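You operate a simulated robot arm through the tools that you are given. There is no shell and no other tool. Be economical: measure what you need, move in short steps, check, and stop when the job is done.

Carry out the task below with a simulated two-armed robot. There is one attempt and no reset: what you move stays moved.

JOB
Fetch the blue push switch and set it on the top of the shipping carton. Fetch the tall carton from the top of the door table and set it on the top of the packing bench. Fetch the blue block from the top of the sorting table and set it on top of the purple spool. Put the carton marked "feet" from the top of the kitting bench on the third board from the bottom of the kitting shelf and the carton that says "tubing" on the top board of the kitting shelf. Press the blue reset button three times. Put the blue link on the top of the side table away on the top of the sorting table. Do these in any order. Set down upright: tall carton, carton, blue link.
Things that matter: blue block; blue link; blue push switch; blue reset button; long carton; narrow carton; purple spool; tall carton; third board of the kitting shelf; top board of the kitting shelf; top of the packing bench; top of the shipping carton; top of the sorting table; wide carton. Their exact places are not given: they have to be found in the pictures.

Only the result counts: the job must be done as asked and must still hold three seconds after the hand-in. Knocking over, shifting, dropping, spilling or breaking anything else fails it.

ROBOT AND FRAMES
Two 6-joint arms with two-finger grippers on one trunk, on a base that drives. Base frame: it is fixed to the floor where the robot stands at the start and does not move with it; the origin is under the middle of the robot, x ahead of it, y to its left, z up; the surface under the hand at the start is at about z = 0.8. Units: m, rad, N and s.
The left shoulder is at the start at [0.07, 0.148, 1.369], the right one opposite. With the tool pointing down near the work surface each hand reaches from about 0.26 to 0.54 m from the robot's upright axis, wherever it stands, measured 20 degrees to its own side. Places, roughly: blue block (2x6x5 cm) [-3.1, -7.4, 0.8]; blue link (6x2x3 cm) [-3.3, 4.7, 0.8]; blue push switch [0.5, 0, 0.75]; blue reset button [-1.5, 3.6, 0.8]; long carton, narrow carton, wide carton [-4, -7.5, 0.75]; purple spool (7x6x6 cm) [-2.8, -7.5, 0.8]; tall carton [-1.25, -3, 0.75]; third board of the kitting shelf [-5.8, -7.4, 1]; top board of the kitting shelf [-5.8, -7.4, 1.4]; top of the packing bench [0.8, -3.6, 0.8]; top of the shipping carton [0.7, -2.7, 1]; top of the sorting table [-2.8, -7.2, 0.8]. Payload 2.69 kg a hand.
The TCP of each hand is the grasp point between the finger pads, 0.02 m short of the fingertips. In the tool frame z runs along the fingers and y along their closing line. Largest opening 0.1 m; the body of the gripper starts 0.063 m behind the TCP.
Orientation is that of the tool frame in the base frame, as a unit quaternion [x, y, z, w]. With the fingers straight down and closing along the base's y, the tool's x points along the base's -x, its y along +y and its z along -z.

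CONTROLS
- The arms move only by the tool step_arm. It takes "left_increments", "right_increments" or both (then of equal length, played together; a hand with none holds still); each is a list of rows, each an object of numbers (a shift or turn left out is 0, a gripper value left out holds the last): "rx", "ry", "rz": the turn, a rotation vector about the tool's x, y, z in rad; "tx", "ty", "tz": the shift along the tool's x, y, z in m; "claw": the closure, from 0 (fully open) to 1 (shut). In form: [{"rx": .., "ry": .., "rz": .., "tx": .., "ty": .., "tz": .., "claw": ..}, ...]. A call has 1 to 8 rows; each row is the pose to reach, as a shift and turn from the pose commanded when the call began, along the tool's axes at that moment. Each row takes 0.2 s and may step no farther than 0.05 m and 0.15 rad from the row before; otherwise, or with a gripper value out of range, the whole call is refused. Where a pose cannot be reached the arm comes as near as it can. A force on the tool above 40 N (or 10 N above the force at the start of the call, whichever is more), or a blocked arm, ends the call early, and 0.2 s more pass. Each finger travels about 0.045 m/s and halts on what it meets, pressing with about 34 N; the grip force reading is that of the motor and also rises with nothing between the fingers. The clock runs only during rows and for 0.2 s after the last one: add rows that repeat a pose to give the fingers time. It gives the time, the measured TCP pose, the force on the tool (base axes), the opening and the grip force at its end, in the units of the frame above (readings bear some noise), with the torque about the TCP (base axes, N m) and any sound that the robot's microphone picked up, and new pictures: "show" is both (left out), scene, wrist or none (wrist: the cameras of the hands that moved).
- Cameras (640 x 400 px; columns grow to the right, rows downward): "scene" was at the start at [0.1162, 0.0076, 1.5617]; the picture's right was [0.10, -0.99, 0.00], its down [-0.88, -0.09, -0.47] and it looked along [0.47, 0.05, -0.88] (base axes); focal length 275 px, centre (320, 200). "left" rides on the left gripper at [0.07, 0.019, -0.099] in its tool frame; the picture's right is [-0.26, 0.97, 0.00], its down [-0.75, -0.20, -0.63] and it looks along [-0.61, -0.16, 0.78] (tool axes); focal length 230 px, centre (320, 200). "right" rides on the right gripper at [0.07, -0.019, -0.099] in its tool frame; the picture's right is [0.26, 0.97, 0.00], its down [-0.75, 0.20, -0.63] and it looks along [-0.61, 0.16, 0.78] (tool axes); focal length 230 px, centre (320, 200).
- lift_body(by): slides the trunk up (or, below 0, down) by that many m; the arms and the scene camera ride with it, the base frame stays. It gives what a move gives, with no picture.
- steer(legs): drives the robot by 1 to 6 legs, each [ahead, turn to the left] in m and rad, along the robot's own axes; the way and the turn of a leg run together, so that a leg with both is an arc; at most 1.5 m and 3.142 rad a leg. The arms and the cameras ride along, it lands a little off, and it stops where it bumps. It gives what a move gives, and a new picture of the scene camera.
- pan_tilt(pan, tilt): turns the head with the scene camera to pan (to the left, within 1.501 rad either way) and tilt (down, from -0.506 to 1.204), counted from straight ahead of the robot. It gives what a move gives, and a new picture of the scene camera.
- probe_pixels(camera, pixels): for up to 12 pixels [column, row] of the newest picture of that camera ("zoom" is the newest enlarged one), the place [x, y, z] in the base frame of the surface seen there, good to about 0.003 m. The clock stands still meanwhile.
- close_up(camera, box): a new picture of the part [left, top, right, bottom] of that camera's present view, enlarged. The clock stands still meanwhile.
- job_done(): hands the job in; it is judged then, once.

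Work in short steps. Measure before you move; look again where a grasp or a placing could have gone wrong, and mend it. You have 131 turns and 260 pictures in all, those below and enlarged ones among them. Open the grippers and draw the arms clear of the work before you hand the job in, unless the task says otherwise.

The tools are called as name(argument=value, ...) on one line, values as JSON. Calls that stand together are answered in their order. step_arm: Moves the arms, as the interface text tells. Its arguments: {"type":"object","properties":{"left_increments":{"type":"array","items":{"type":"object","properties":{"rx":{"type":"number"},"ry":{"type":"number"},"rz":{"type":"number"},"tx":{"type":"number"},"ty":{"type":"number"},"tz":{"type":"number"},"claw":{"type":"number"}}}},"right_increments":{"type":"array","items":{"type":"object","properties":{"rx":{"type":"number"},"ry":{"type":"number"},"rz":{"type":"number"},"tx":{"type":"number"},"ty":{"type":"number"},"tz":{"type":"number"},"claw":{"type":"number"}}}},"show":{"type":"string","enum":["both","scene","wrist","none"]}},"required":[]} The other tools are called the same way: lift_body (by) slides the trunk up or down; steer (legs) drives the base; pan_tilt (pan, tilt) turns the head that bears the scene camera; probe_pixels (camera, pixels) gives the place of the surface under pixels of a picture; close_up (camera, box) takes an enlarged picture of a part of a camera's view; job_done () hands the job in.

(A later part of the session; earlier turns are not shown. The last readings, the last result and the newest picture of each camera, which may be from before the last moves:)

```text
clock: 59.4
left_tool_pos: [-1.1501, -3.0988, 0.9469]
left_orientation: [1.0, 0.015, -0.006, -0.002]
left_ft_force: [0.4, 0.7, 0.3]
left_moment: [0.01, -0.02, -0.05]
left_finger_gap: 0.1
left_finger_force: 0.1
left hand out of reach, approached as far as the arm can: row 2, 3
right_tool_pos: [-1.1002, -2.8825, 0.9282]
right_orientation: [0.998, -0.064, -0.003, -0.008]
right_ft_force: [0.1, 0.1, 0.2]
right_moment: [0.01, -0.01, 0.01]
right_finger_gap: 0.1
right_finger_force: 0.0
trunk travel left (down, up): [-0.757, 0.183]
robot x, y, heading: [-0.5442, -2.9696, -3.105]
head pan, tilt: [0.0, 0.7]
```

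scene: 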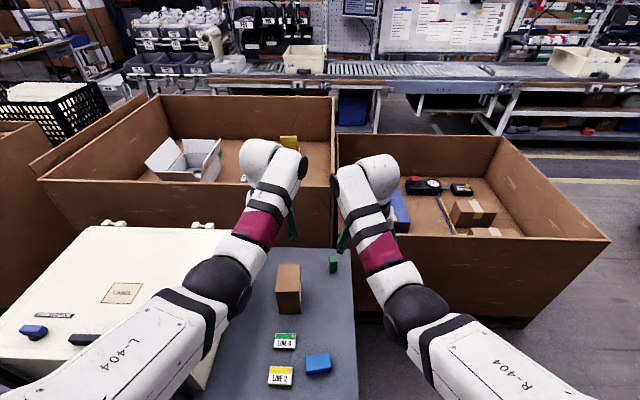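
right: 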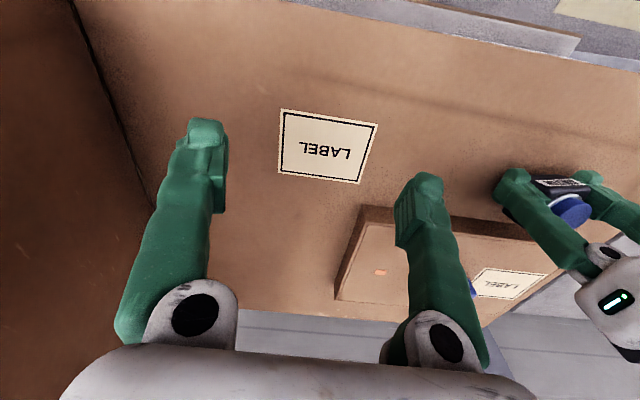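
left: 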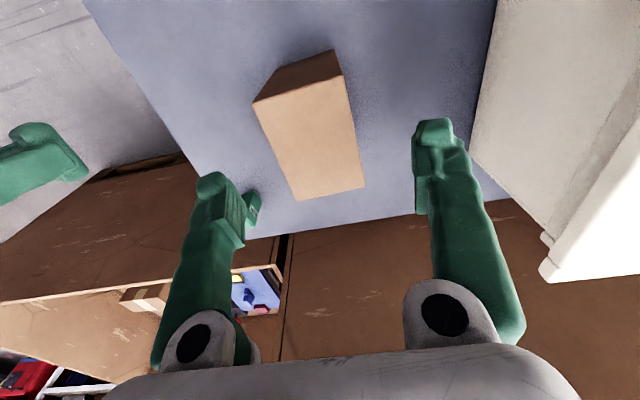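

Aligned within 1 cm. Shift 1 cm and descend to TCP z≈0.83, then check.

step_arm(left_increments=[{"ty": -0.01, "tz": 0.02}, {"ty": -0.01, "tz": 0.06}, {"ty": -0.01, "tz": 0.1}, {"ty": -0.01, "tz": 0.119}], show="wrist")

```text
clock: 60.4
left_tool_pos: [-1.1273, -3.0994, 0.8373]
left_orientation: [1.0, 0.015, -0.006, -0.001]
left_ft_force: [0.8, 0.0, 0.2]
left_moment: [-0.02, 0.01, -0.01]
left_finger_gap: 0.0998
left_finger_force: 0.1
left hand out of reach, approached as far as the arm can: row 1, 2, 3, 4
right_tool_pos: [-1.1001, -2.8808, 0.9263]
right_orientation: [0.998, -0.063, -0.002, -0.008]
right_ft_force: [0.1, 0.1, -0.7]
right_moment: [0.01, 0.02, 0.02]
right_finger_gap: 0.0999
right_finger_force: 0.0
trunk travel left (down, up): [-0.757, 0.183]
robot x, y, heading: [-0.5446, -2.9693, -3.106]
head pan, tilt: [0.0, 0.7]
```

left: 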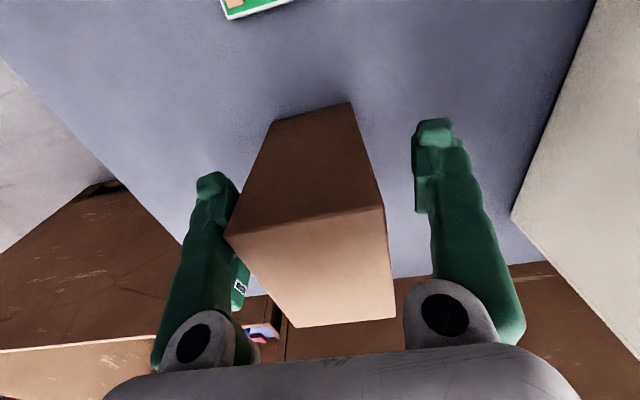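

The hand is short by about 4 cm. I'll raise the hand 0.1, lower the trunk 0.12 for more reach, then extend.

step_arm(left_increments=[{"tz": -0.04}, {"tz": -0.08}, {"tz": -0.11}], right_increments=[{"tz": -0.03}, {"tz": -0.05}, {"tz": -0.05}], show="none")

lift_body(by=-0.12)

```text
clock: 61.2
left_tool_pos: [-1.126, -3.0985, 0.9478]
left_orientation: [1.0, 0.016, -0.006, -0.002]
left_ft_force: [0.2, 0.1, -0.7]
left_moment: [0.01, -0.02, 0.04]
left_finger_gap: 0.0999
left_finger_force: 0.2
right_tool_pos: [-1.1233, -2.889, 0.9648]
right_orientation: [0.998, -0.063, -0.001, -0.009]
right_ft_force: [0.0, -0.2, -0.8]
right_moment: [0.05, 0.0, 0.01]
right_finger_gap: 0.0999
right_finger_force: 0.0
right hand out of reach, approached as far as the arm can: row 1, 2, 3
trunk travel left (down, up): [-0.757, 0.183]
robot x, y, heading: [-0.544, -2.9699, -3.1]
head pan, tilt: [0.0, 0.7]
```

```text
clock: 62.7
left_tool_pos: [-1.1263, -3.0986, 0.8277]
left_orientation: [1.0, 0.016, -0.006, -0.002]
left_ft_force: [0.0, -0.1, 1.2]
left_moment: [-0.02, -0.01, -0.02]
left_finger_gap: 0.0999
left_finger_force: 0.1
right_tool_pos: [-1.123, -2.8884, 0.8464]
right_orientation: [0.998, -0.064, -0.002, -0.009]
right_ft_force: [-0.7, -0.4, -0.1]
right_moment: [0.02, 0.02, 0.01]
right_finger_gap: 0.1002
right_finger_force: 0.1
trunk travel left (down, up): [-0.637, 0.303]
robot x, y, heading: [-0.5496, -2.9713, -3.102]
head pan, tilt: [0.0, 0.7]
```

Now extend 3 cm, centre, and grip.

step_arm(left_increments=[{"tx": -0.015, "ty": -0.009}, {"tx": -0.033, "ty": -0.009, "tz": 0.003}, {"tx": -0.033, "ty": -0.009, "tz": 0.003, "claw": 1}, {"tx": -0.033, "ty": -0.009, "tz": 0.003, "claw": 1}, {"tx": -0.033, "ty": -0.009, "tz": 0.003, "claw": 1}], show="wrist")

```text
clock: 63.9
left_tool_pos: [-1.1511, -3.0913, 0.8272]
left_orientation: [1.0, 0.015, -0.007, -0.001]
left_ft_force: [-0.3, -1.3, 2.7]
left_moment: [-0.04, 0.06, 0.08]
left_finger_gap: 0.0756
left_finger_force: 34.4
left hand out of reach, approached as far as the arm can: row 2, 3, 4, 5
right_tool_pos: [-1.123, -2.8884, 0.8469]
right_orientation: [0.998, -0.063, -0.003, -0.009]
right_ft_force: [0.0, 0.3, 0.0]
right_moment: [-0.01, 0.01, 0.01]
right_finger_gap: 0.0999
right_finger_force: 0.0
trunk travel left (down, up): [-0.637, 0.303]
robot x, y, heading: [-0.5442, -2.9702, -3.104]
head pan, tilt: [0.0, 0.7]
```

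left: 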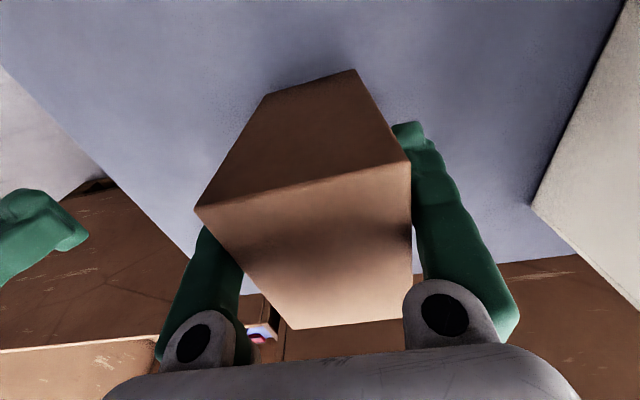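

Gripped at 0.076 m. Lift by the trunk 0.15 m and check.

lift_body(by=0.15)

step_arm(left_increments=[{"tz": -0.01, "claw": 1}], show="wrist")

```text
clock: 65.7
left_tool_pos: [-1.1518, -3.0914, 0.9761]
left_orientation: [1.0, 0.015, -0.005, -0.001]
left_ft_force: [-0.6, -0.5, -2.9]
left_moment: [-0.01, -0.06, 0.02]
left_finger_gap: 0.0757
left_finger_force: 34.2
right_tool_pos: [-1.1239, -2.8888, 0.9959]
right_orientation: [0.998, -0.063, 0.0, -0.009]
right_ft_force: [-0.3, -0.8, -0.5]
right_moment: [-0.01, 0.01, 0.02]
right_finger_gap: 0.1
right_finger_force: 0.0
trunk travel left (down, up): [-0.787, 0.153]
robot x, y, heading: [-0.55, -2.9716, -3.105]
head pan, tilt: [0.0, 0.7]
```

```text
clock: 66.1
left_tool_pos: [-1.151, -3.0915, 0.9862]
left_orientation: [1.0, 0.016, -0.005, -0.002]
left_ft_force: [0.6, 0.6, -3.6]
left_moment: [-0.01, -0.06, 0.01]
left_finger_gap: 0.0756
left_finger_force: 34.2
right_tool_pos: [-1.1235, -2.8891, 0.9953]
right_orientation: [0.998, -0.064, -0.002, -0.009]
right_ft_force: [-0.2, -0.4, 0.1]
right_moment: [0.01, 0.0, 0.01]
right_finger_gap: 0.1001
right_finger_force: 0.0
trunk travel left (down, up): [-0.787, 0.153]
robot x, y, heading: [-0.5467, -2.9673, -3.106]
head pan, tilt: [0.0, 0.7]
```

left: 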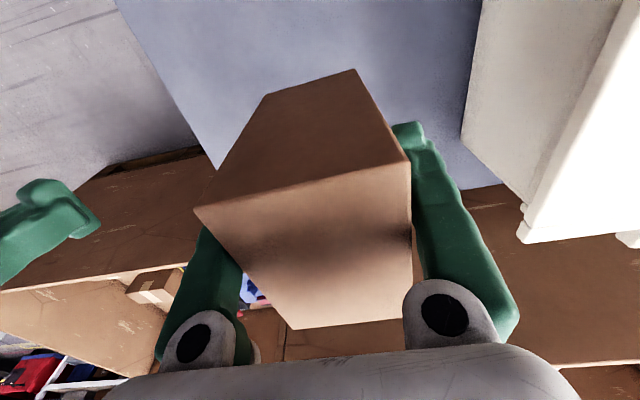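

Held. Back off, move along the aisle and turn to face the packing bench.

steer(legs=[[-0.3, 0], [0, 1.571], [0.6, 0], [0, 1.535]])

```text
clock: 67.5
left_tool_pos: [-1.029, -3.0839, 0.9804]
left_orientation: [1.0, 0.018, 0.001, -0.001]
left_ft_force: [0.7, 0.7, 0.6]
left_moment: [-0.03, -0.03, 0.06]
left_finger_gap: 0.0755
left_finger_force: 33.6
right_tool_pos: [-0.9982, -2.8909, 0.9932]
right_orientation: [0.998, -0.064, -0.026, 0.007]
right_ft_force: [0.7, -0.8, 1.4]
right_moment: [-0.03, 0.05, -0.03]
right_finger_gap: 0.0998
right_finger_force: 0.0
trunk travel left (down, up): [-0.787, 0.153]
robot x, y, heading: [-0.4002, -2.9626, -3.105]
head pan, tilt: [0.0, 0.7]
stopped in leg 1: the robot was blocked; the commanded pose is now the measured one
```

scene: 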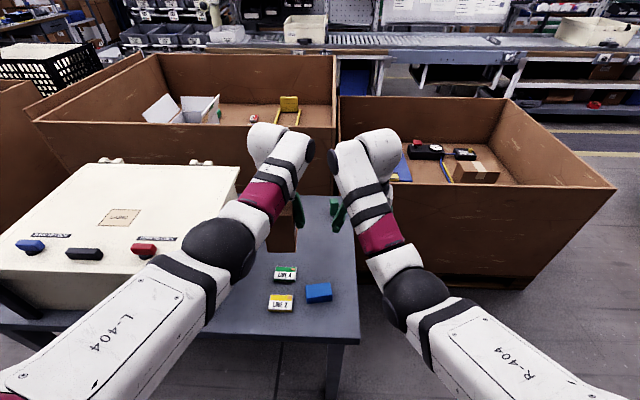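

The two wrists are touching, which blocks the drive. Move the right hand outward, then drive on.

step_arm(right_increments=[{"ty": -0.04}, {"ty": -0.08}, {"ty": -0.1}], show="none")

steer(legs=[[-0.12, 0], [0, 1.571], [0.6, 0], [0, 1.535]])

```text
clock: 67.9
left_tool_pos: [-0.9726, -3.1003, 0.9362]
left_orientation: [0.994, 0.048, 0.092, 0.038]
left_ft_force: [0.1, 0.5, -2.2]
left_moment: [-0.02, -0.07, 0.01]
left_finger_gap: 0.0753
left_finger_force: 34.7
right_tool_pos: [-0.9877, -2.8667, 0.9688]
right_orientation: [0.995, -0.077, -0.052, 0.018]
right_ft_force: [-0.7, -0.2, -1.0]
right_moment: [-0.01, -0.07, 0.05]
right_finger_gap: 0.1001
right_finger_force: 0.1
right hand out of reach, approached as far as the arm can: row 1
trunk travel left (down, up): [-0.787, 0.153]
robot x, y, heading: [-0.4001, -2.9677, -3.1]
head pan, tilt: [0.0, 0.7]
stopped in row 1 (left hand): the arm was blocked; the commanded pose is now the measured one
```

```text
clock: 68.6
left_tool_pos: [-0.9454, -3.0993, 0.9537]
left_orientation: [0.996, 0.045, 0.075, 0.035]
left_ft_force: [-0.4, 0.9, -2.2]
left_moment: [0.01, -0.05, -0.05]
left_finger_gap: 0.0756
left_finger_force: 33.7
right_tool_pos: [-0.963, -2.8685, 0.984]
right_orientation: [0.994, -0.075, -0.079, 0.027]
right_ft_force: [-0.1, -1.0, -1.1]
right_moment: [-0.02, -0.01, -0.03]
right_finger_gap: 0.1003
right_finger_force: 0.1
trunk travel left (down, up): [-0.787, 0.153]
robot x, y, heading: [-0.39, -2.9643, -3.098]
head pan, tilt: [0.0, 0.7]
stopped in leg 1: the robot was blocked; the commanded pose is now the measured one
```

scene: 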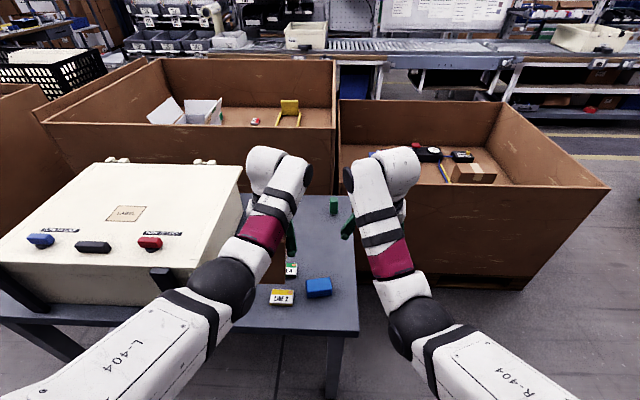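

Still blocked and the left hand got deflected; look at what the left elbow touches near (225,290).

close_up(camera="scene", box=[120, 140, 440, 340])

probe_pixels(camera="scene", pixels=[[225, 285], [195, 290], [160, 278], [265, 235], [270, 170], [300, 180], [350, 185], [365, 200], [410, 320], [240, 200], [360, 180], [310, 175]])

```text
2.00 times, centred on (280, 240) of scene
```

zoom: 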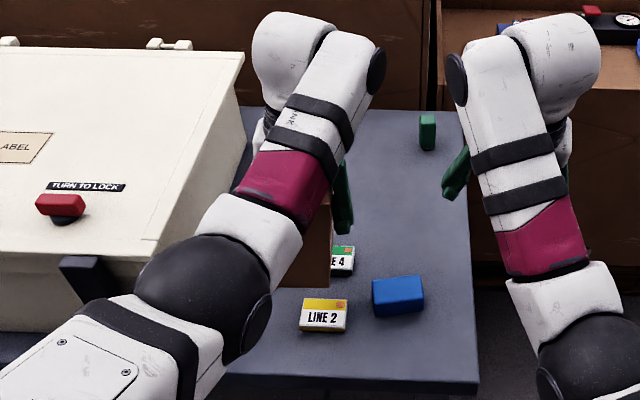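

```text
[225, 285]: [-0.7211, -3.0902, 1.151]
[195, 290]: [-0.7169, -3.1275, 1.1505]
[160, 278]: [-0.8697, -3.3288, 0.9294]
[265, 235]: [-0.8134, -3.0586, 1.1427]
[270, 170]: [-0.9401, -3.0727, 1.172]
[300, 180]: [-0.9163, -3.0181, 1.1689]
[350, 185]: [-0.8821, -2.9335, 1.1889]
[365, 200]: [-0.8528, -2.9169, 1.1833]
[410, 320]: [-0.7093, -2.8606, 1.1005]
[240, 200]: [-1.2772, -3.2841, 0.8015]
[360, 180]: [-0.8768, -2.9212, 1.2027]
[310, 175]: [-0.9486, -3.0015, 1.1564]
```

The arms look free now (wrists about 7 cm apart). Raise the trunk for clearance and try backing again.

lift_body(by=0.1)

steer(legs=[[-0.1, 0]])

```text
clock: 70.0
left_tool_pos: [-0.9371, -3.1001, 1.0606]
left_orientation: [0.996, 0.046, 0.069, 0.034]
left_ft_force: [-0.8, -0.2, -2.6]
left_moment: [0.04, -0.06, 0.01]
left_finger_gap: 0.0755
left_finger_force: 34.2
right_tool_pos: [-0.9537, -2.8682, 1.091]
right_orientation: [0.993, -0.074, -0.083, 0.027]
right_ft_force: [-0.3, 0.0, 0.2]
right_moment: [-0.02, 0.01, -0.04]
right_finger_gap: 0.0998
right_finger_force: 0.0
trunk travel left (down, up): [-0.887, 0.053]
robot x, y, heading: [-0.3915, -2.9636, -3.098]
head pan, tilt: [0.0, 0.7]
```

```text
clock: 71.1
left_tool_pos: [-0.8672, -3.0926, 1.0525]
left_orientation: [0.997, 0.048, 0.049, 0.025]
left_ft_force: [-0.7, -0.5, -0.6]
left_moment: [0.05, -0.06, 0.0]
left_finger_gap: 0.0754
left_finger_force: 33.9
right_tool_pos: [-0.882, -2.8684, 1.0926]
right_orientation: [0.989, -0.077, -0.116, 0.042]
right_ft_force: [0.0, 0.0, 0.7]
right_moment: [-0.04, 0.04, 0.03]
right_finger_gap: 0.1002
right_finger_force: 0.0
trunk travel left (down, up): [-0.887, 0.053]
robot x, y, heading: [-0.3038, -2.956, -3.1]
head pan, tilt: [0.0, 0.7]
stopped in leg 1: the robot was blocked; the commanded pose is now the measured one
```

scene: 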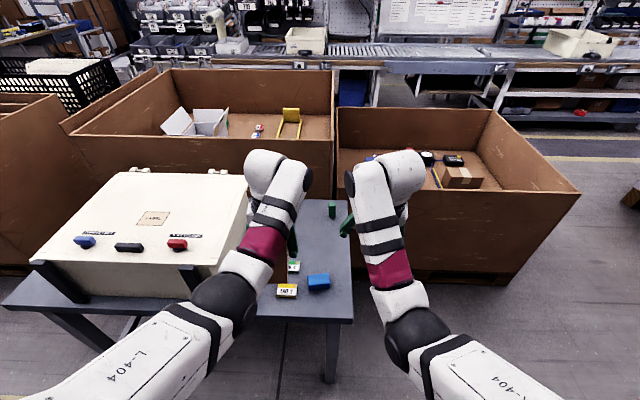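

The arms sit at their limit, probably triggering the stop. Straighten both tools and draw them to a comfortable pose.

step_arm(left_increments=[{"ry": -0.05, "rx": 0.02}, {"ry": -0.1, "rx": 0.04}, {"ry": -0.1, "rx": 0.04, "tx": 0.02}, {"ry": -0.1, "rx": 0.04, "tx": 0.03}], right_increments=[{"ry": 0.1, "rx": 0.03, "ty": -0.02}, {"ry": 0.22, "rx": 0.06, "ty": -0.05}, {"ry": 0.22, "rx": 0.06, "ty": -0.05, "tx": 0.02}, {"ry": 0.22, "rx": 0.06, "ty": -0.05, "tx": 0.03, "tz": 0.02}], show="none")

steer(legs=[[0, 1.571], [0.6, 0], [0, 1.535]])

```text
clock: 71.6
left_tool_pos: [-0.8393, -3.0823, 1.0659]
left_orientation: [0.998, 0.052, -0.032, 0.0]
left_ft_force: [-0.2, 0.7, -4.7]
left_moment: [0.0, -0.1, -0.01]
left_finger_gap: 0.0756
left_finger_force: 33.9
left hand out of reach, approached as far as the arm can: row 1, 2
right_tool_pos: [-0.8648, -2.8498, 1.0946]
right_orientation: [0.991, -0.076, -0.102, 0.047]
right_ft_force: [-0.6, -0.3, -1.4]
right_moment: [0.02, -0.05, 0.03]
right_finger_gap: 0.0997
right_finger_force: 0.0
right hand out of reach, approached as far as the arm can: row 1, 2
trunk travel left (down, up): [-0.887, 0.053]
robot x, y, heading: [-0.3028, -2.9601, -3.103]
head pan, tilt: [0.0, 0.7]
stopped in row 2 (left hand): the arm was blocked; the commanded pose is now the measured one
```

```text
clock: 82.6
left_tool_pos: [0.2488, -3.4387, 1.0604]
left_orientation: [-0.042, 0.999, 0.008, 0.01]
left_ft_force: [0.2, -0.4, -2.8]
left_moment: [0.03, 0.05, 0.01]
left_finger_gap: 0.0755
left_finger_force: 34.0
right_tool_pos: [0.2727, -3.68, 1.089]
right_orientation: [0.085, 0.992, 0.037, 0.081]
right_ft_force: [-0.3, 0.2, -0.5]
right_moment: [-0.02, 0.04, 0.01]
right_finger_gap: 0.0999
right_finger_force: 0.0
trunk travel left (down, up): [-0.887, 0.053]
robot x, y, heading: [-0.2892, -3.5526, 0.019]
head pan, tilt: [0.0, 0.7]
```

scene: 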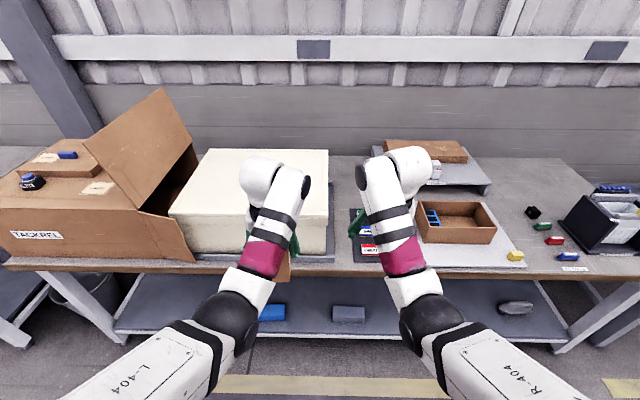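

Look closely at the bench top for a free spot.

close_up(camera="scene", box=[310, 120, 640, 326])

probe_pixels(camera="scene", pixels=[[340, 250], [342, 180], [335, 270], [310, 240], [350, 215], [500, 200], [540, 190], [480, 250], [530, 255], [575, 200], [510, 180], [345, 262]])

```text
1.94 times, centred on (475, 223) of scene
```

zoom: 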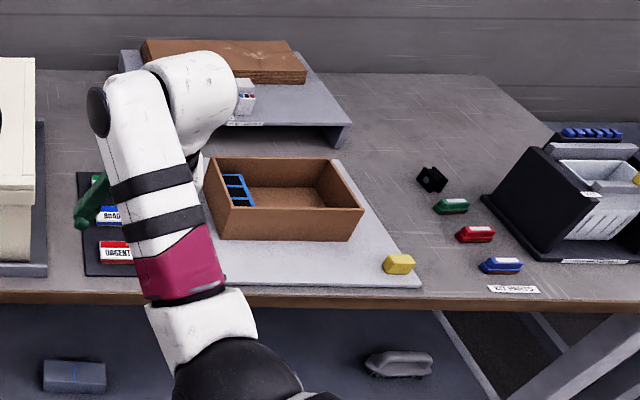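

```text
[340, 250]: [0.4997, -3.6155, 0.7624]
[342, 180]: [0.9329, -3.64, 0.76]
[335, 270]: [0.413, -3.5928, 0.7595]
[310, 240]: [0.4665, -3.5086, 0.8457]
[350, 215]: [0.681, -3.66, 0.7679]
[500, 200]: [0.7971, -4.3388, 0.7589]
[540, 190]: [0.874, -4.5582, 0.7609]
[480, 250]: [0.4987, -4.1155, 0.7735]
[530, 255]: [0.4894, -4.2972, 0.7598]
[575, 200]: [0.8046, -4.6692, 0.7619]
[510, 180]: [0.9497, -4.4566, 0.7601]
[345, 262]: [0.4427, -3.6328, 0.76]
```

Bench top z=0.76. Candidate spot is around scene (541,245) between yellow and blue pieces; measure neighbours.

probe_pixels(camera="zoom", pixels=[[413, 262], [392, 250], [483, 265], [458, 235], [436, 205], [419, 282], [380, 215], [345, 165], [420, 178], [440, 290], [490, 288], [445, 250]])

```text
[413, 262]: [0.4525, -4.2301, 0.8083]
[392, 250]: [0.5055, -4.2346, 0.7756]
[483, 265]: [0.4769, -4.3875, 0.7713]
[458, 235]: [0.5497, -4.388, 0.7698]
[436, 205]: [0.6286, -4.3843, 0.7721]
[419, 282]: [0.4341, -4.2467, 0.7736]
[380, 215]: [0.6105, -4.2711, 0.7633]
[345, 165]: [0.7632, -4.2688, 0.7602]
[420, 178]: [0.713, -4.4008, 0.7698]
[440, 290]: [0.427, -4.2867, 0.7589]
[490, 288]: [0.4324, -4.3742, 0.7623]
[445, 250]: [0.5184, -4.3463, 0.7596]
```

Free corridor centred at y≈-4.32, x≈0.53, 12 cm wide; low neighbours. Drive over there.

steer(legs=[[0, -1.59], [0.89, 0], [0, 1.571], [0.22, 0]])

```text
clock: 96.3
left_tool_pos: [0.4535, -4.3271, 1.0662]
left_orientation: [-0.035, 0.999, 0.007, 0.014]
left_ft_force: [-1.3, 0.3, -2.3]
left_moment: [-0.02, -0.01, 0.01]
left_finger_gap: 0.0756
left_finger_force: 34.2
right_tool_pos: [0.4707, -4.5675, 1.0936]
right_orientation: [0.093, 0.991, 0.038, 0.086]
right_ft_force: [-0.4, 0.2, -0.1]
right_moment: [-0.02, -0.06, 0.0]
right_finger_gap: 0.1002
right_finger_force: 0.0
trunk travel left (down, up): [-0.887, 0.053]
robot x, y, heading: [-0.0803, -4.434, 0.005]
head pan, tilt: [0.0, 0.7]
```

scene: 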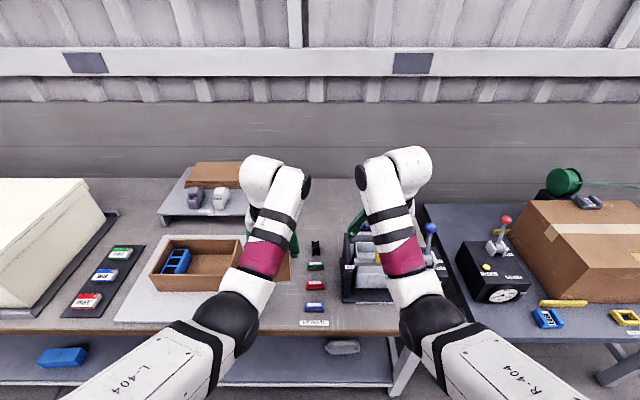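

Check the heights under the right hand before lowering the trunk.

probe_pixels(camera="scene", pixels=[[365, 245], [350, 260], [370, 225], [432, 232], [430, 255], [415, 320], [316, 292], [317, 265], [316, 245]])

step_arm(left_increments=[{"tx": -0.02, "ty": -0.003, "rz": 0.035}, {"tx": -0.045, "ty": -0.006, "rz": 0.07}, {"tx": -0.045, "ty": -0.006, "tz": 0.04, "rz": 0.07}], show="wrist")

```text
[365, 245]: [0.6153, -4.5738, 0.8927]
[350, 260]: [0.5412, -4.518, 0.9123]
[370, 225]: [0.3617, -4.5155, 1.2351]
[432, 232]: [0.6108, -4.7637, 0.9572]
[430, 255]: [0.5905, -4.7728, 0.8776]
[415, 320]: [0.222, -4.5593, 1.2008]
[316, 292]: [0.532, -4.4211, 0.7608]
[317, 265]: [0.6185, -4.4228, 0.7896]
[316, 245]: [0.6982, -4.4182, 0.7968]
```

```text
clock: 97.1
left_tool_pos: [0.5059, -4.3283, 1.0223]
left_orientation: [0.0, 1.0, 0.007, 0.012]
left_ft_force: [0.4, -0.6, -2.5]
left_moment: [0.03, 0.07, -0.01]
left_finger_gap: 0.0752
left_finger_force: 34.5
right_tool_pos: [0.4781, -4.566, 1.0903]
right_orientation: [0.093, 0.991, 0.036, 0.085]
right_ft_force: [0.1, 0.5, 0.9]
right_moment: [-0.02, 0.02, -0.02]
right_finger_gap: 0.0999
right_finger_force: 0.0
trunk travel left (down, up): [-0.887, 0.053]
robot x, y, heading: [-0.081, -4.4348, 0.004]
head pan, tilt: [0.0, 0.7]
```

left: 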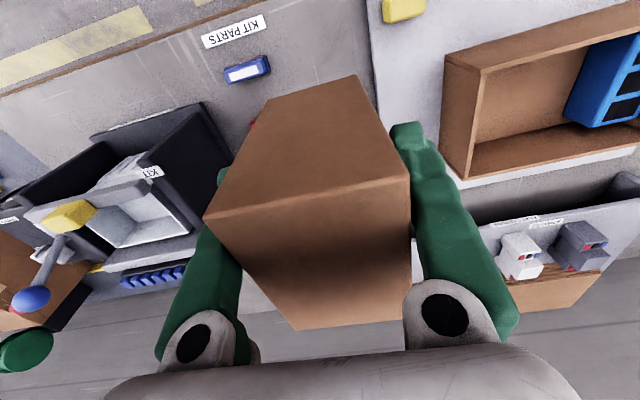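

Lower trunk 0.1 (right hand tips stay above 0.96), then lower the left hand.

lift_body(by=-0.1)

step_arm(left_increments=[{"tz": 0.03}, {"tz": 0.06}], show="both")

```text
clock: 98.4
left_tool_pos: [0.5059, -4.3297, 0.9229]
left_orientation: [0.002, 1.0, 0.008, 0.012]
left_ft_force: [-0.4, 0.3, -1.9]
left_moment: [-0.01, 0.07, 0.0]
left_finger_gap: 0.0754
left_finger_force: 33.9
right_tool_pos: [0.4771, -4.5662, 0.9896]
right_orientation: [0.094, 0.991, 0.038, 0.083]
right_ft_force: [-0.9, 0.4, -0.5]
right_moment: [-0.03, -0.01, 0.01]
right_finger_gap: 0.0999
right_finger_force: 0.0
trunk travel left (down, up): [-0.787, 0.153]
robot x, y, heading: [-0.0867, -4.4379, 0.005]
head pan, tilt: [0.0, 0.7]
```

```text
clock: 99.0
left_tool_pos: [0.5008, -4.3241, 0.8651]
left_orientation: [0.002, 1.0, 0.007, 0.012]
left_ft_force: [0.3, -0.1, -2.1]
left_moment: [-0.01, 0.06, -0.01]
left_finger_gap: 0.0755
left_finger_force: 33.6
left hand out of reach, approached as far as the arm can: row 2
right_tool_pos: [0.4791, -4.5666, 0.9899]
right_orientation: [0.094, 0.991, 0.037, 0.083]
right_ft_force: [-0.3, -1.0, -0.3]
right_moment: [-0.02, 0.01, -0.01]
right_finger_gap: 0.0997
right_finger_force: 0.1
trunk travel left (down, up): [-0.787, 0.153]
robot x, y, heading: [-0.084, -4.4333, 0.003]
head pan, tilt: [0.0, 0.7]
```

scene: 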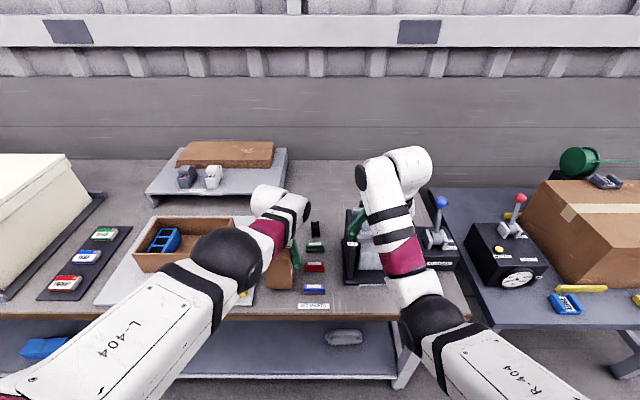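
left: 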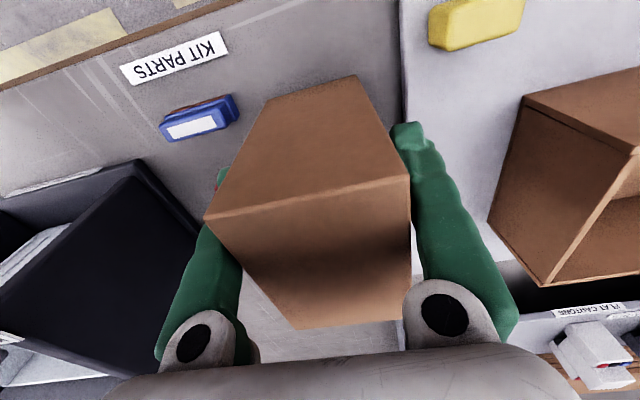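

Bottom should be about 2 cm above the bench. Lower the trunk 1.7 cm (straight down).

lift_body(by=-0.017)

close_up(camera="left", box=[160, 60, 480, 260])

```text
clock: 99.7
left_tool_pos: [0.4999, -4.3225, 0.849]
left_orientation: [0.001, 1.0, 0.008, 0.011]
left_ft_force: [0.0, -0.3, -1.8]
left_moment: [-0.01, 0.05, 0.0]
left_finger_gap: 0.076
left_finger_force: 33.8
right_tool_pos: [0.4785, -4.5662, 0.9722]
right_orientation: [0.093, 0.991, 0.037, 0.084]
right_ft_force: [-0.8, -0.9, -0.5]
right_moment: [0.01, 0.02, 0.01]
right_finger_gap: 0.1
right_finger_force: 0.1
trunk travel left (down, up): [-0.77, 0.17]
robot x, y, heading: [-0.0829, -4.4302, 0.005]
head pan, tilt: [0.0, 0.7]
```

```text
2.00 times, centred on (320, 160) of left
```

zoom: 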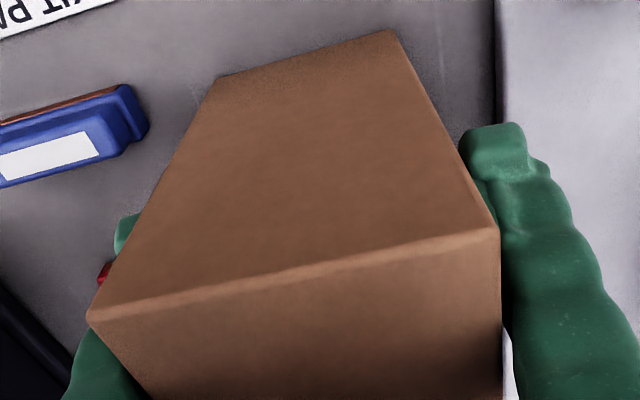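

Weight is still hanging; lower a few mm more.

lift_body(by=-0.004)

```text
clock: 100.2
left_tool_pos: [0.4997, -4.3228, 0.8486]
left_orientation: [0.002, 1.0, 0.006, 0.013]
left_ft_force: [-1.8, 0.9, 15.1]
left_moment: [-0.45, 0.61, -0.07]
left_finger_gap: 0.0755
left_finger_force: 33.7
right_tool_pos: [0.476, -4.5653, 0.9705]
right_orientation: [0.092, 0.991, 0.038, 0.085]
right_ft_force: [0.7, -0.1, 0.5]
right_moment: [0.0, 0.02, -0.04]
right_finger_gap: 0.0999
right_finger_force: 0.1
trunk travel left (down, up): [-0.766, 0.174]
robot x, y, heading: [-0.0841, -4.4334, 0.003]
head pan, tilt: [0.0, 0.7]
```

Contact (15 N up). Release and rise.

step_arm(left_increments=[{"claw": 0.12}, {"claw": 0}, {"claw": 0}, {"tz": -0.03, "claw": 0}, {"tz": -0.07, "claw": 0}, {"tz": -0.11, "claw": 0}, {"tz": -0.15, "claw": 0}], show="wrist")

```text
clock: 101.8
left_tool_pos: [0.5266, -4.3298, 0.9926]
left_orientation: [0.001, 1.0, 0.006, 0.011]
left_ft_force: [0.3, 0.2, -0.2]
left_moment: [-0.03, -0.03, 0.0]
left_finger_gap: 0.1002
left_finger_force: 0.0
left hand out of reach, approached as far as the arm can: row 4, 5, 6, 7
right_tool_pos: [0.478, -4.5674, 0.9696]
right_orientation: [0.094, 0.991, 0.037, 0.084]
right_ft_force: [-0.7, -1.2, 0.6]
right_moment: [0.02, -0.03, 0.01]
right_finger_gap: 0.1
right_finger_force: 0.1
trunk travel left (down, up): [-0.766, 0.174]
robot x, y, heading: [-0.0843, -4.4368, 0.003]
head pan, tilt: [0.0, 0.7]
```

left: 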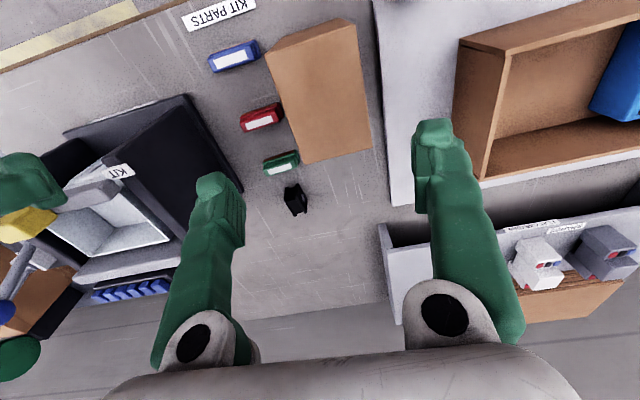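

The tall carton stands on the bench. Back off, raise the trunk, and face down the aisle to look.

lift_body(by=0.12)

pan_tilt(pan=0, tilt=0.4)

steer(legs=[[-0.35, 0], [0, -1.571]])

```text
clock: 103.3
left_tool_pos: [0.5268, -4.3303, 1.1123]
left_orientation: [0.002, 1.0, 0.007, 0.011]
left_ft_force: [-0.5, 0.5, -0.3]
left_moment: [-0.01, 0.02, 0.0]
left_finger_gap: 0.1002
left_finger_force: 0.0
right_tool_pos: [0.4776, -4.5662, 1.0887]
right_orientation: [0.094, 0.991, 0.038, 0.082]
right_ft_force: [0.2, 0.2, 0.4]
right_moment: [0.01, -0.02, 0.02]
right_finger_gap: 0.0999
right_finger_force: 0.0
trunk travel left (down, up): [-0.886, 0.054]
robot x, y, heading: [-0.0846, -4.4375, -0.0]
head pan, tilt: [0.0, 0.7]
```

```text
clock: 104.1
left_tool_pos: [0.5272, -4.3304, 1.1133]
left_orientation: [0.001, 1.0, 0.007, 0.011]
left_ft_force: [0.7, -0.7, 0.3]
left_moment: [0.02, 0.02, 0.0]
left_finger_gap: 0.1001
left_finger_force: 0.1
right_tool_pos: [0.4774, -4.5666, 1.0888]
right_orientation: [0.093, 0.991, 0.038, 0.083]
right_ft_force: [0.1, 0.5, 0.0]
right_moment: [-0.06, 0.01, 0.03]
right_finger_gap: 0.1001
right_finger_force: 0.0
trunk travel left (down, up): [-0.886, 0.054]
robot x, y, heading: [-0.0799, -4.4336, 0.006]
head pan, tilt: [0.0, 0.4]
```

scene: 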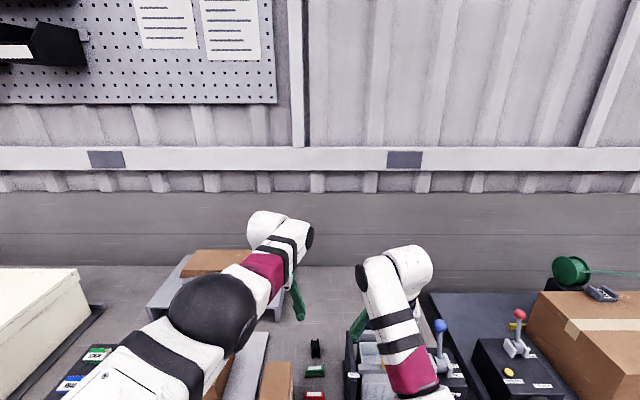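

```text
clock: 110.2
left_tool_pos: [-0.3361, -5.0465, 1.1122]
left_orientation: [0.713, 0.701, -0.003, 0.013]
left_ft_force: [0.5, 0.1, -0.4]
left_moment: [-0.01, -0.01, -0.01]
left_finger_gap: 0.1003
left_finger_force: 0.0
right_tool_pos: [-0.5709, -4.9946, 1.0901]
right_orientation: [0.771, 0.63, -0.034, 0.087]
right_ft_force: [0.1, -0.6, -1.1]
right_moment: [-0.03, 0.02, 0.01]
right_finger_gap: 0.1001
right_finger_force: 0.1
trunk travel left (down, up): [-0.886, 0.054]
robot x, y, heading: [-0.4307, -4.4348, -1.577]
head pan, tilt: [0.0, 0.4]
```

scene: 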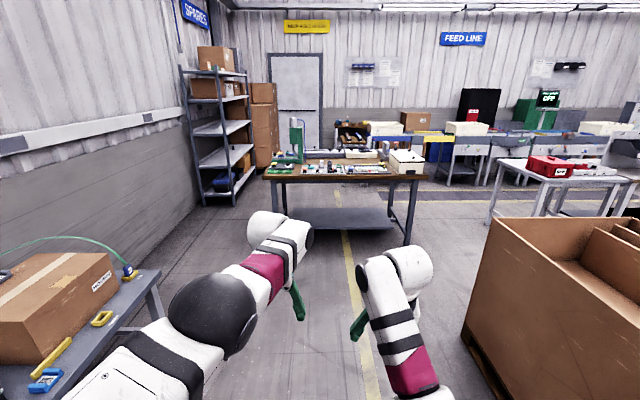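

Measure landmarks and look right toward the sorting table.

probe_pixels(camera="scene", pixels=[[270, 175], [420, 178], [300, 150], [405, 240], [480, 190], [500, 165], [435, 135], [530, 170], [460, 330], [500, 225], [600, 170], [490, 140]])

pan_tilt(pan=-0.8, tilt=0.4)

```text
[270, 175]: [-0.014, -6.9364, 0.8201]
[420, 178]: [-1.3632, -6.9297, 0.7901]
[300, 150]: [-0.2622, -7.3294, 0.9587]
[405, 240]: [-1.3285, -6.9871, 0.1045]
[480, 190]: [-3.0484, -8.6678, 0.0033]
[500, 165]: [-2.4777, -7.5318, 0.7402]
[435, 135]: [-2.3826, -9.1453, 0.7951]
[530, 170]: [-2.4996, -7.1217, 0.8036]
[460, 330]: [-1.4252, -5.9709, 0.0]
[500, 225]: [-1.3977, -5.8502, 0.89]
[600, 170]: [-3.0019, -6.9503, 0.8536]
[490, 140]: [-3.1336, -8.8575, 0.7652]
```

```text
clock: 111.3
left_tool_pos: [-0.3372, -5.0463, 1.1124]
left_orientation: [0.713, 0.701, -0.002, 0.012]
left_ft_force: [0.9, -0.6, 0.1]
left_moment: [0.01, -0.02, -0.02]
left_finger_gap: 0.1001
left_finger_force: 0.1
right_tool_pos: [-0.5724, -4.9961, 1.0903]
right_orientation: [0.771, 0.63, -0.034, 0.086]
right_ft_force: [-0.6, -0.3, -0.4]
right_moment: [0.01, -0.05, 0.01]
right_finger_gap: 0.0998
right_finger_force: 0.0
trunk travel left (down, up): [-0.886, 0.054]
robot x, y, heading: [-0.4299, -4.4341, -1.58]
head pan, tilt: [-0.799, 0.4]
```

scene: 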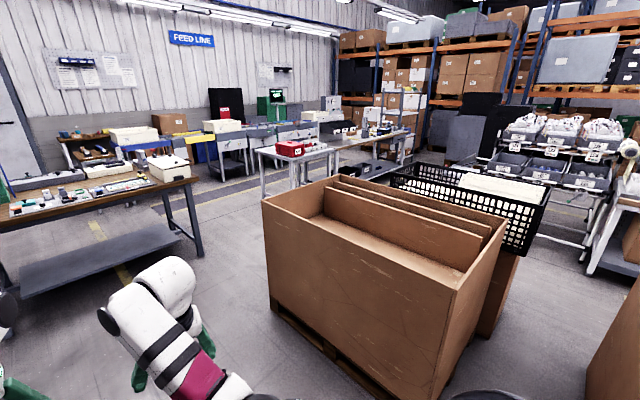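

Measure the crate corners and the sorting table from this view.

probe_pixels(camera="scene", pixels=[[265, 205], [272, 300], [340, 180], [445, 300], [503, 225], [262, 150], [335, 150], [290, 160], [345, 137], [410, 135], [370, 130], [330, 170]])

close_up(camera="scene", box=[220, 90, 440, 228])

```text
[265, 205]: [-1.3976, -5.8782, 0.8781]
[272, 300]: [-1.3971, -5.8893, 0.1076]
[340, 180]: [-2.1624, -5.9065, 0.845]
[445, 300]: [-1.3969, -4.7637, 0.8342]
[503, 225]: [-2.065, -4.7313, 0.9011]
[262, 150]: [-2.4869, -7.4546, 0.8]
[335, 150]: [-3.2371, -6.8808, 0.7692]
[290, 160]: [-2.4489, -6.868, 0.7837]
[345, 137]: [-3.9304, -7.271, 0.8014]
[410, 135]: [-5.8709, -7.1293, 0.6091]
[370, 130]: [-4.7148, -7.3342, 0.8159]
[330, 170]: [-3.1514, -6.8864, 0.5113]
```

```text
2.90 times, centred on (330, 159) of scene
```

zoom: 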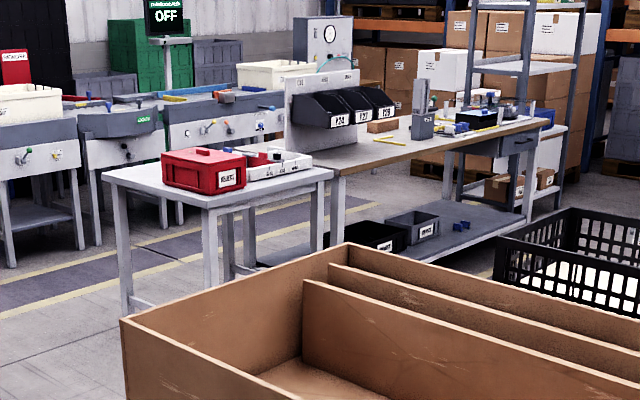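

The sorting table spans x −3.15…−2.45, y −6.87…−7.5. I drive to its near corner region and look at it closely.

steer(legs=[[1.5, 0], [0.45, 0], [0, -1.56], [1.4, 0]])

pan_tilt(pan=0.5, tilt=0.5)

```text
clock: 131.6
left_tool_pos: [-2.5106, -6.4584, 1.1136]
left_orientation: [1.0, -0.006, -0.011, 0.007]
left_ft_force: [-0.3, -0.4, 1.0]
left_moment: [0.02, 0.01, 0.01]
left_finger_gap: 0.0999
left_finger_force: 0.0
right_tool_pos: [-2.4593, -6.2226, 1.0907]
right_orientation: [0.991, -0.099, -0.086, 0.037]
right_ft_force: [0.8, 0.1, 0.5]
right_moment: [0.01, -0.03, -0.02]
right_finger_gap: 0.1
right_finger_force: 0.0
trunk travel left (down, up): [-0.886, 0.054]
robot x, y, heading: [-1.8988, -6.3603, 3.135]
head pan, tilt: [-0.799, 0.4]
```

scene: 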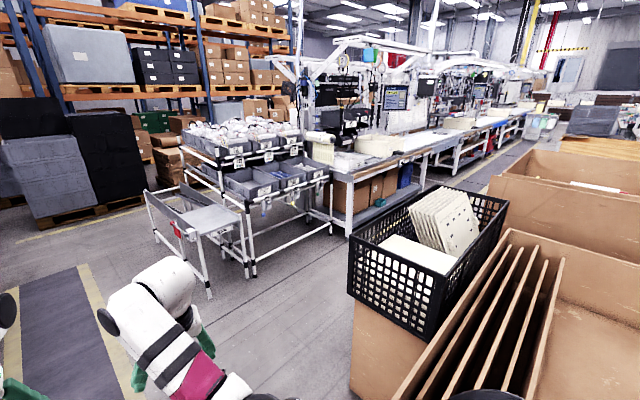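

```text
clock: 133.1
left_tool_pos: [-2.5121, -6.4591, 1.1123]
left_orientation: [1.0, -0.007, -0.011, 0.007]
left_ft_force: [0.2, -0.9, -0.1]
left_moment: [0.01, 0.0, -0.02]
left_finger_gap: 0.1001
left_finger_force: 0.2
right_tool_pos: [-2.4602, -6.2228, 1.0894]
right_orientation: [0.991, -0.098, -0.085, 0.038]
right_ft_force: [0.7, -0.5, 0.5]
right_moment: [0.04, 0.01, -0.03]
right_finger_gap: 0.0998
right_finger_force: 0.0
trunk travel left (down, up): [-0.886, 0.054]
robot x, y, heading: [-1.9008, -6.3587, 3.134]
head pan, tilt: [0.499, 0.499]
```

scene: 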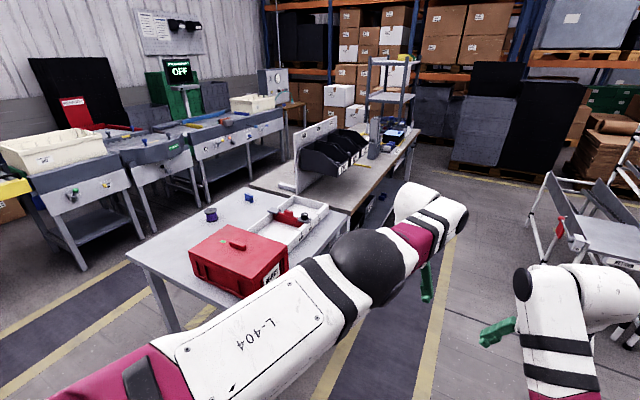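

Spool at (210,215), blue block at (248,196). Measure them and the table edges.

probe_pixels(camera="scene", pixels=[[210, 210], [210, 218], [248, 196], [128, 258], [170, 230], [230, 205], [205, 235], [240, 240], [190, 262], [285, 265], [215, 190], [240, 180]])

close_up(camera="scene", box=[120, 160, 360, 310])

```text
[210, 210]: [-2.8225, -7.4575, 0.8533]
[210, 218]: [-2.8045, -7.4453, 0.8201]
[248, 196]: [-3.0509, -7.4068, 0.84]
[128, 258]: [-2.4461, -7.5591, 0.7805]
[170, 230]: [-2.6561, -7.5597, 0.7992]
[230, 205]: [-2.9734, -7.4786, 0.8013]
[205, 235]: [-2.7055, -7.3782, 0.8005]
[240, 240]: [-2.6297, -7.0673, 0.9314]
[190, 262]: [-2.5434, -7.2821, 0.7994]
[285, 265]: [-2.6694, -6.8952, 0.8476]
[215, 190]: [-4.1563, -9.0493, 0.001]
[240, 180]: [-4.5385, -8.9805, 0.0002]
```

```text
2.67 times, centred on (240, 235) of scene
```

zoom: 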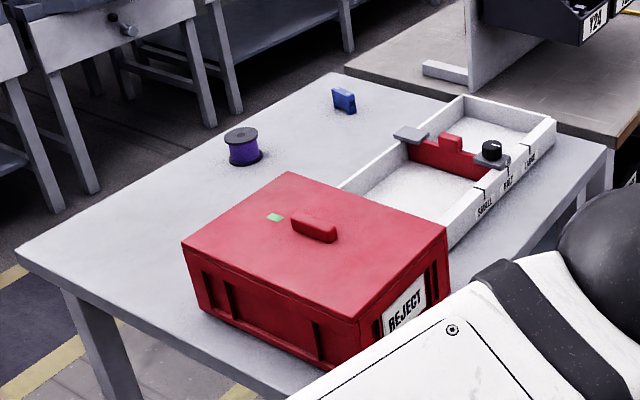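

I'll approach from the far side (y≈−8.05), facing +y. Drive around the table's east end.

pan_tilt(pan=0, tilt=0.6)

steer(legs=[[0, 1.577], [1.5, 0], [0.2, 0]])

```text
clock: 134.0
left_tool_pos: [-2.5101, -6.4585, 1.1127]
left_orientation: [1.0, -0.005, -0.01, 0.007]
left_ft_force: [-0.5, 0.4, -0.6]
left_moment: [-0.02, -0.03, 0.0]
left_finger_gap: 0.1003
left_finger_force: 0.0
right_tool_pos: [-2.4608, -6.2237, 1.0894]
right_orientation: [0.991, -0.099, -0.085, 0.038]
right_ft_force: [0.5, 0.6, 0.3]
right_moment: [-0.02, 0.01, 0.03]
right_finger_gap: 0.0999
right_finger_force: 0.0
trunk travel left (down, up): [-0.886, 0.054]
robot x, y, heading: [-1.9013, -6.3605, 3.136]
head pan, tilt: [0.0, 0.6]
```

scene: 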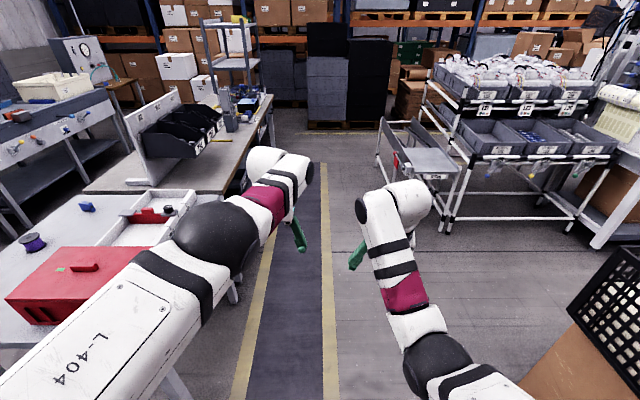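

```text
clock: 146.3
left_tool_pos: [-1.7858, -8.6268, 1.1172]
left_orientation: [0.704, 0.71, -0.004, 0.015]
left_ft_force: [-0.4, 1.2, 0.6]
left_moment: [-0.07, -0.01, 0.03]
left_finger_gap: 0.1001
left_finger_force: 0.1
right_tool_pos: [-2.0199, -8.5817, 1.0932]
right_orientation: [0.764, 0.638, -0.036, 0.092]
right_ft_force: [-0.8, 0.6, -1.1]
right_moment: [-0.03, 0.03, -0.01]
right_finger_gap: 0.1
right_finger_force: 0.0
trunk travel left (down, up): [-0.886, 0.054]
robot x, y, heading: [-1.8947, -8.0227, -1.561]
head pan, tilt: [0.0, 0.6]
```

scene: 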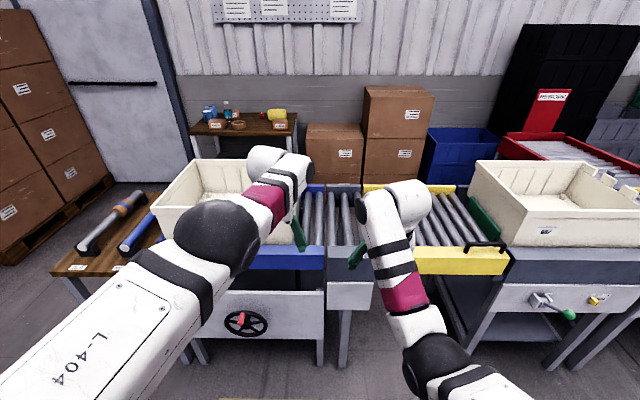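

Check the feed-line heights before turning.

probe_pixels(camera="scene", pixels=[[270, 262], [415, 268], [480, 175], [545, 195], [570, 255], [490, 248], [570, 315], [230, 330], [540, 240]])

```text
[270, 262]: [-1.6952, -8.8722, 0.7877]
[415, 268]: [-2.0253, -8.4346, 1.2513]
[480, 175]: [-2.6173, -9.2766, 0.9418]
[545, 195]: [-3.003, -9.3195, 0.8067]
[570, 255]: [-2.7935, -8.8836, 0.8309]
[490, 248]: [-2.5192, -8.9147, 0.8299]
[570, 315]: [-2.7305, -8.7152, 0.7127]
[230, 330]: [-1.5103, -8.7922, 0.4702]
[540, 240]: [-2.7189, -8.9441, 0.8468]
```

Clear. Turn and drive to x≈−2.87, then face the table.

steer(legs=[[0, -1.58], [0.97, 0], [0, -1.571]])

```text
clock: 159.2
left_tool_pos: [-2.9442, -7.4078, 1.1135]
left_orientation: [-0.689, 0.725, 0.013, 0.003]
left_ft_force: [-0.1, -0.5, -0.8]
left_moment: [-0.01, -0.02, -0.05]
left_finger_gap: 0.0999
left_finger_force: 0.1
right_tool_pos: [-2.711, -7.4664, 1.091]
right_orientation: [-0.616, 0.782, 0.091, 0.037]
right_ft_force: [0.8, 0.5, -0.8]
right_moment: [0.0, 0.01, -0.02]
right_finger_gap: 0.1
right_finger_force: 0.1
trunk travel left (down, up): [-0.886, 0.054]
robot x, y, heading: [-2.8678, -8.0196, 1.523]
head pan, tilt: [0.0, 0.6]
```

scene: 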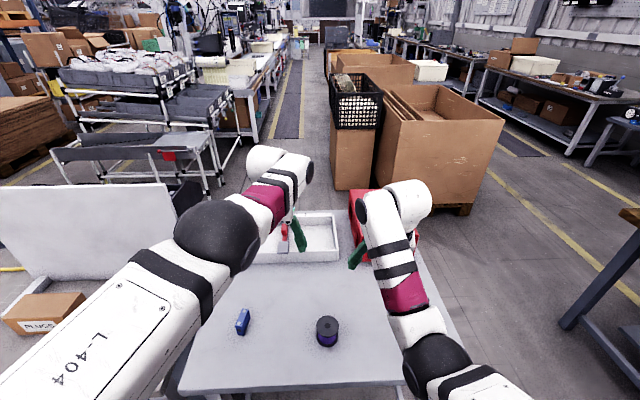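

Measure block and spool precisely.

close_up(camera="scene", box=[200, 290, 360, 390])

```text
4.00 times, centred on (280, 340) of scene
```

zoom: 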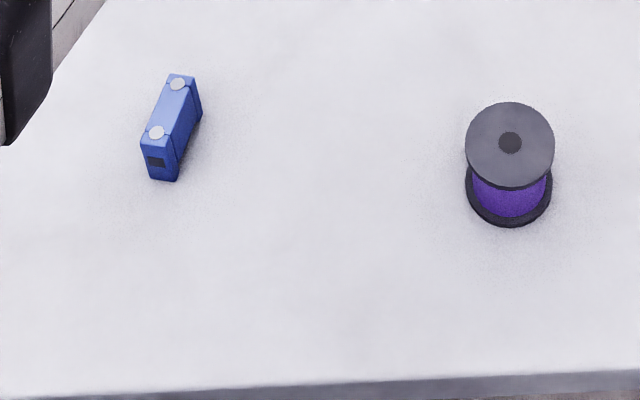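

probe_pixels(camera="zoom", pixels=[[180, 78], [158, 132], [170, 105], [145, 140], [175, 138], [195, 85], [160, 165], [509, 143], [470, 143], [550, 143], [509, 105], [509, 186]])

```text
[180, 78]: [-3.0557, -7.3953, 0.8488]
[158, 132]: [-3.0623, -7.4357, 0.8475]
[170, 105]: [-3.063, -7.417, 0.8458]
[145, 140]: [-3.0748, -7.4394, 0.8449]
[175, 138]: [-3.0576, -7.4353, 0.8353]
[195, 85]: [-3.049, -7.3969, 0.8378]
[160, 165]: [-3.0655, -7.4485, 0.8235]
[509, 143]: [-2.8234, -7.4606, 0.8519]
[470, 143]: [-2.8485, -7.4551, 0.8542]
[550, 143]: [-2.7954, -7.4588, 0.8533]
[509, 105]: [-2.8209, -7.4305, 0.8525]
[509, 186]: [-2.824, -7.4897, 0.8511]
```

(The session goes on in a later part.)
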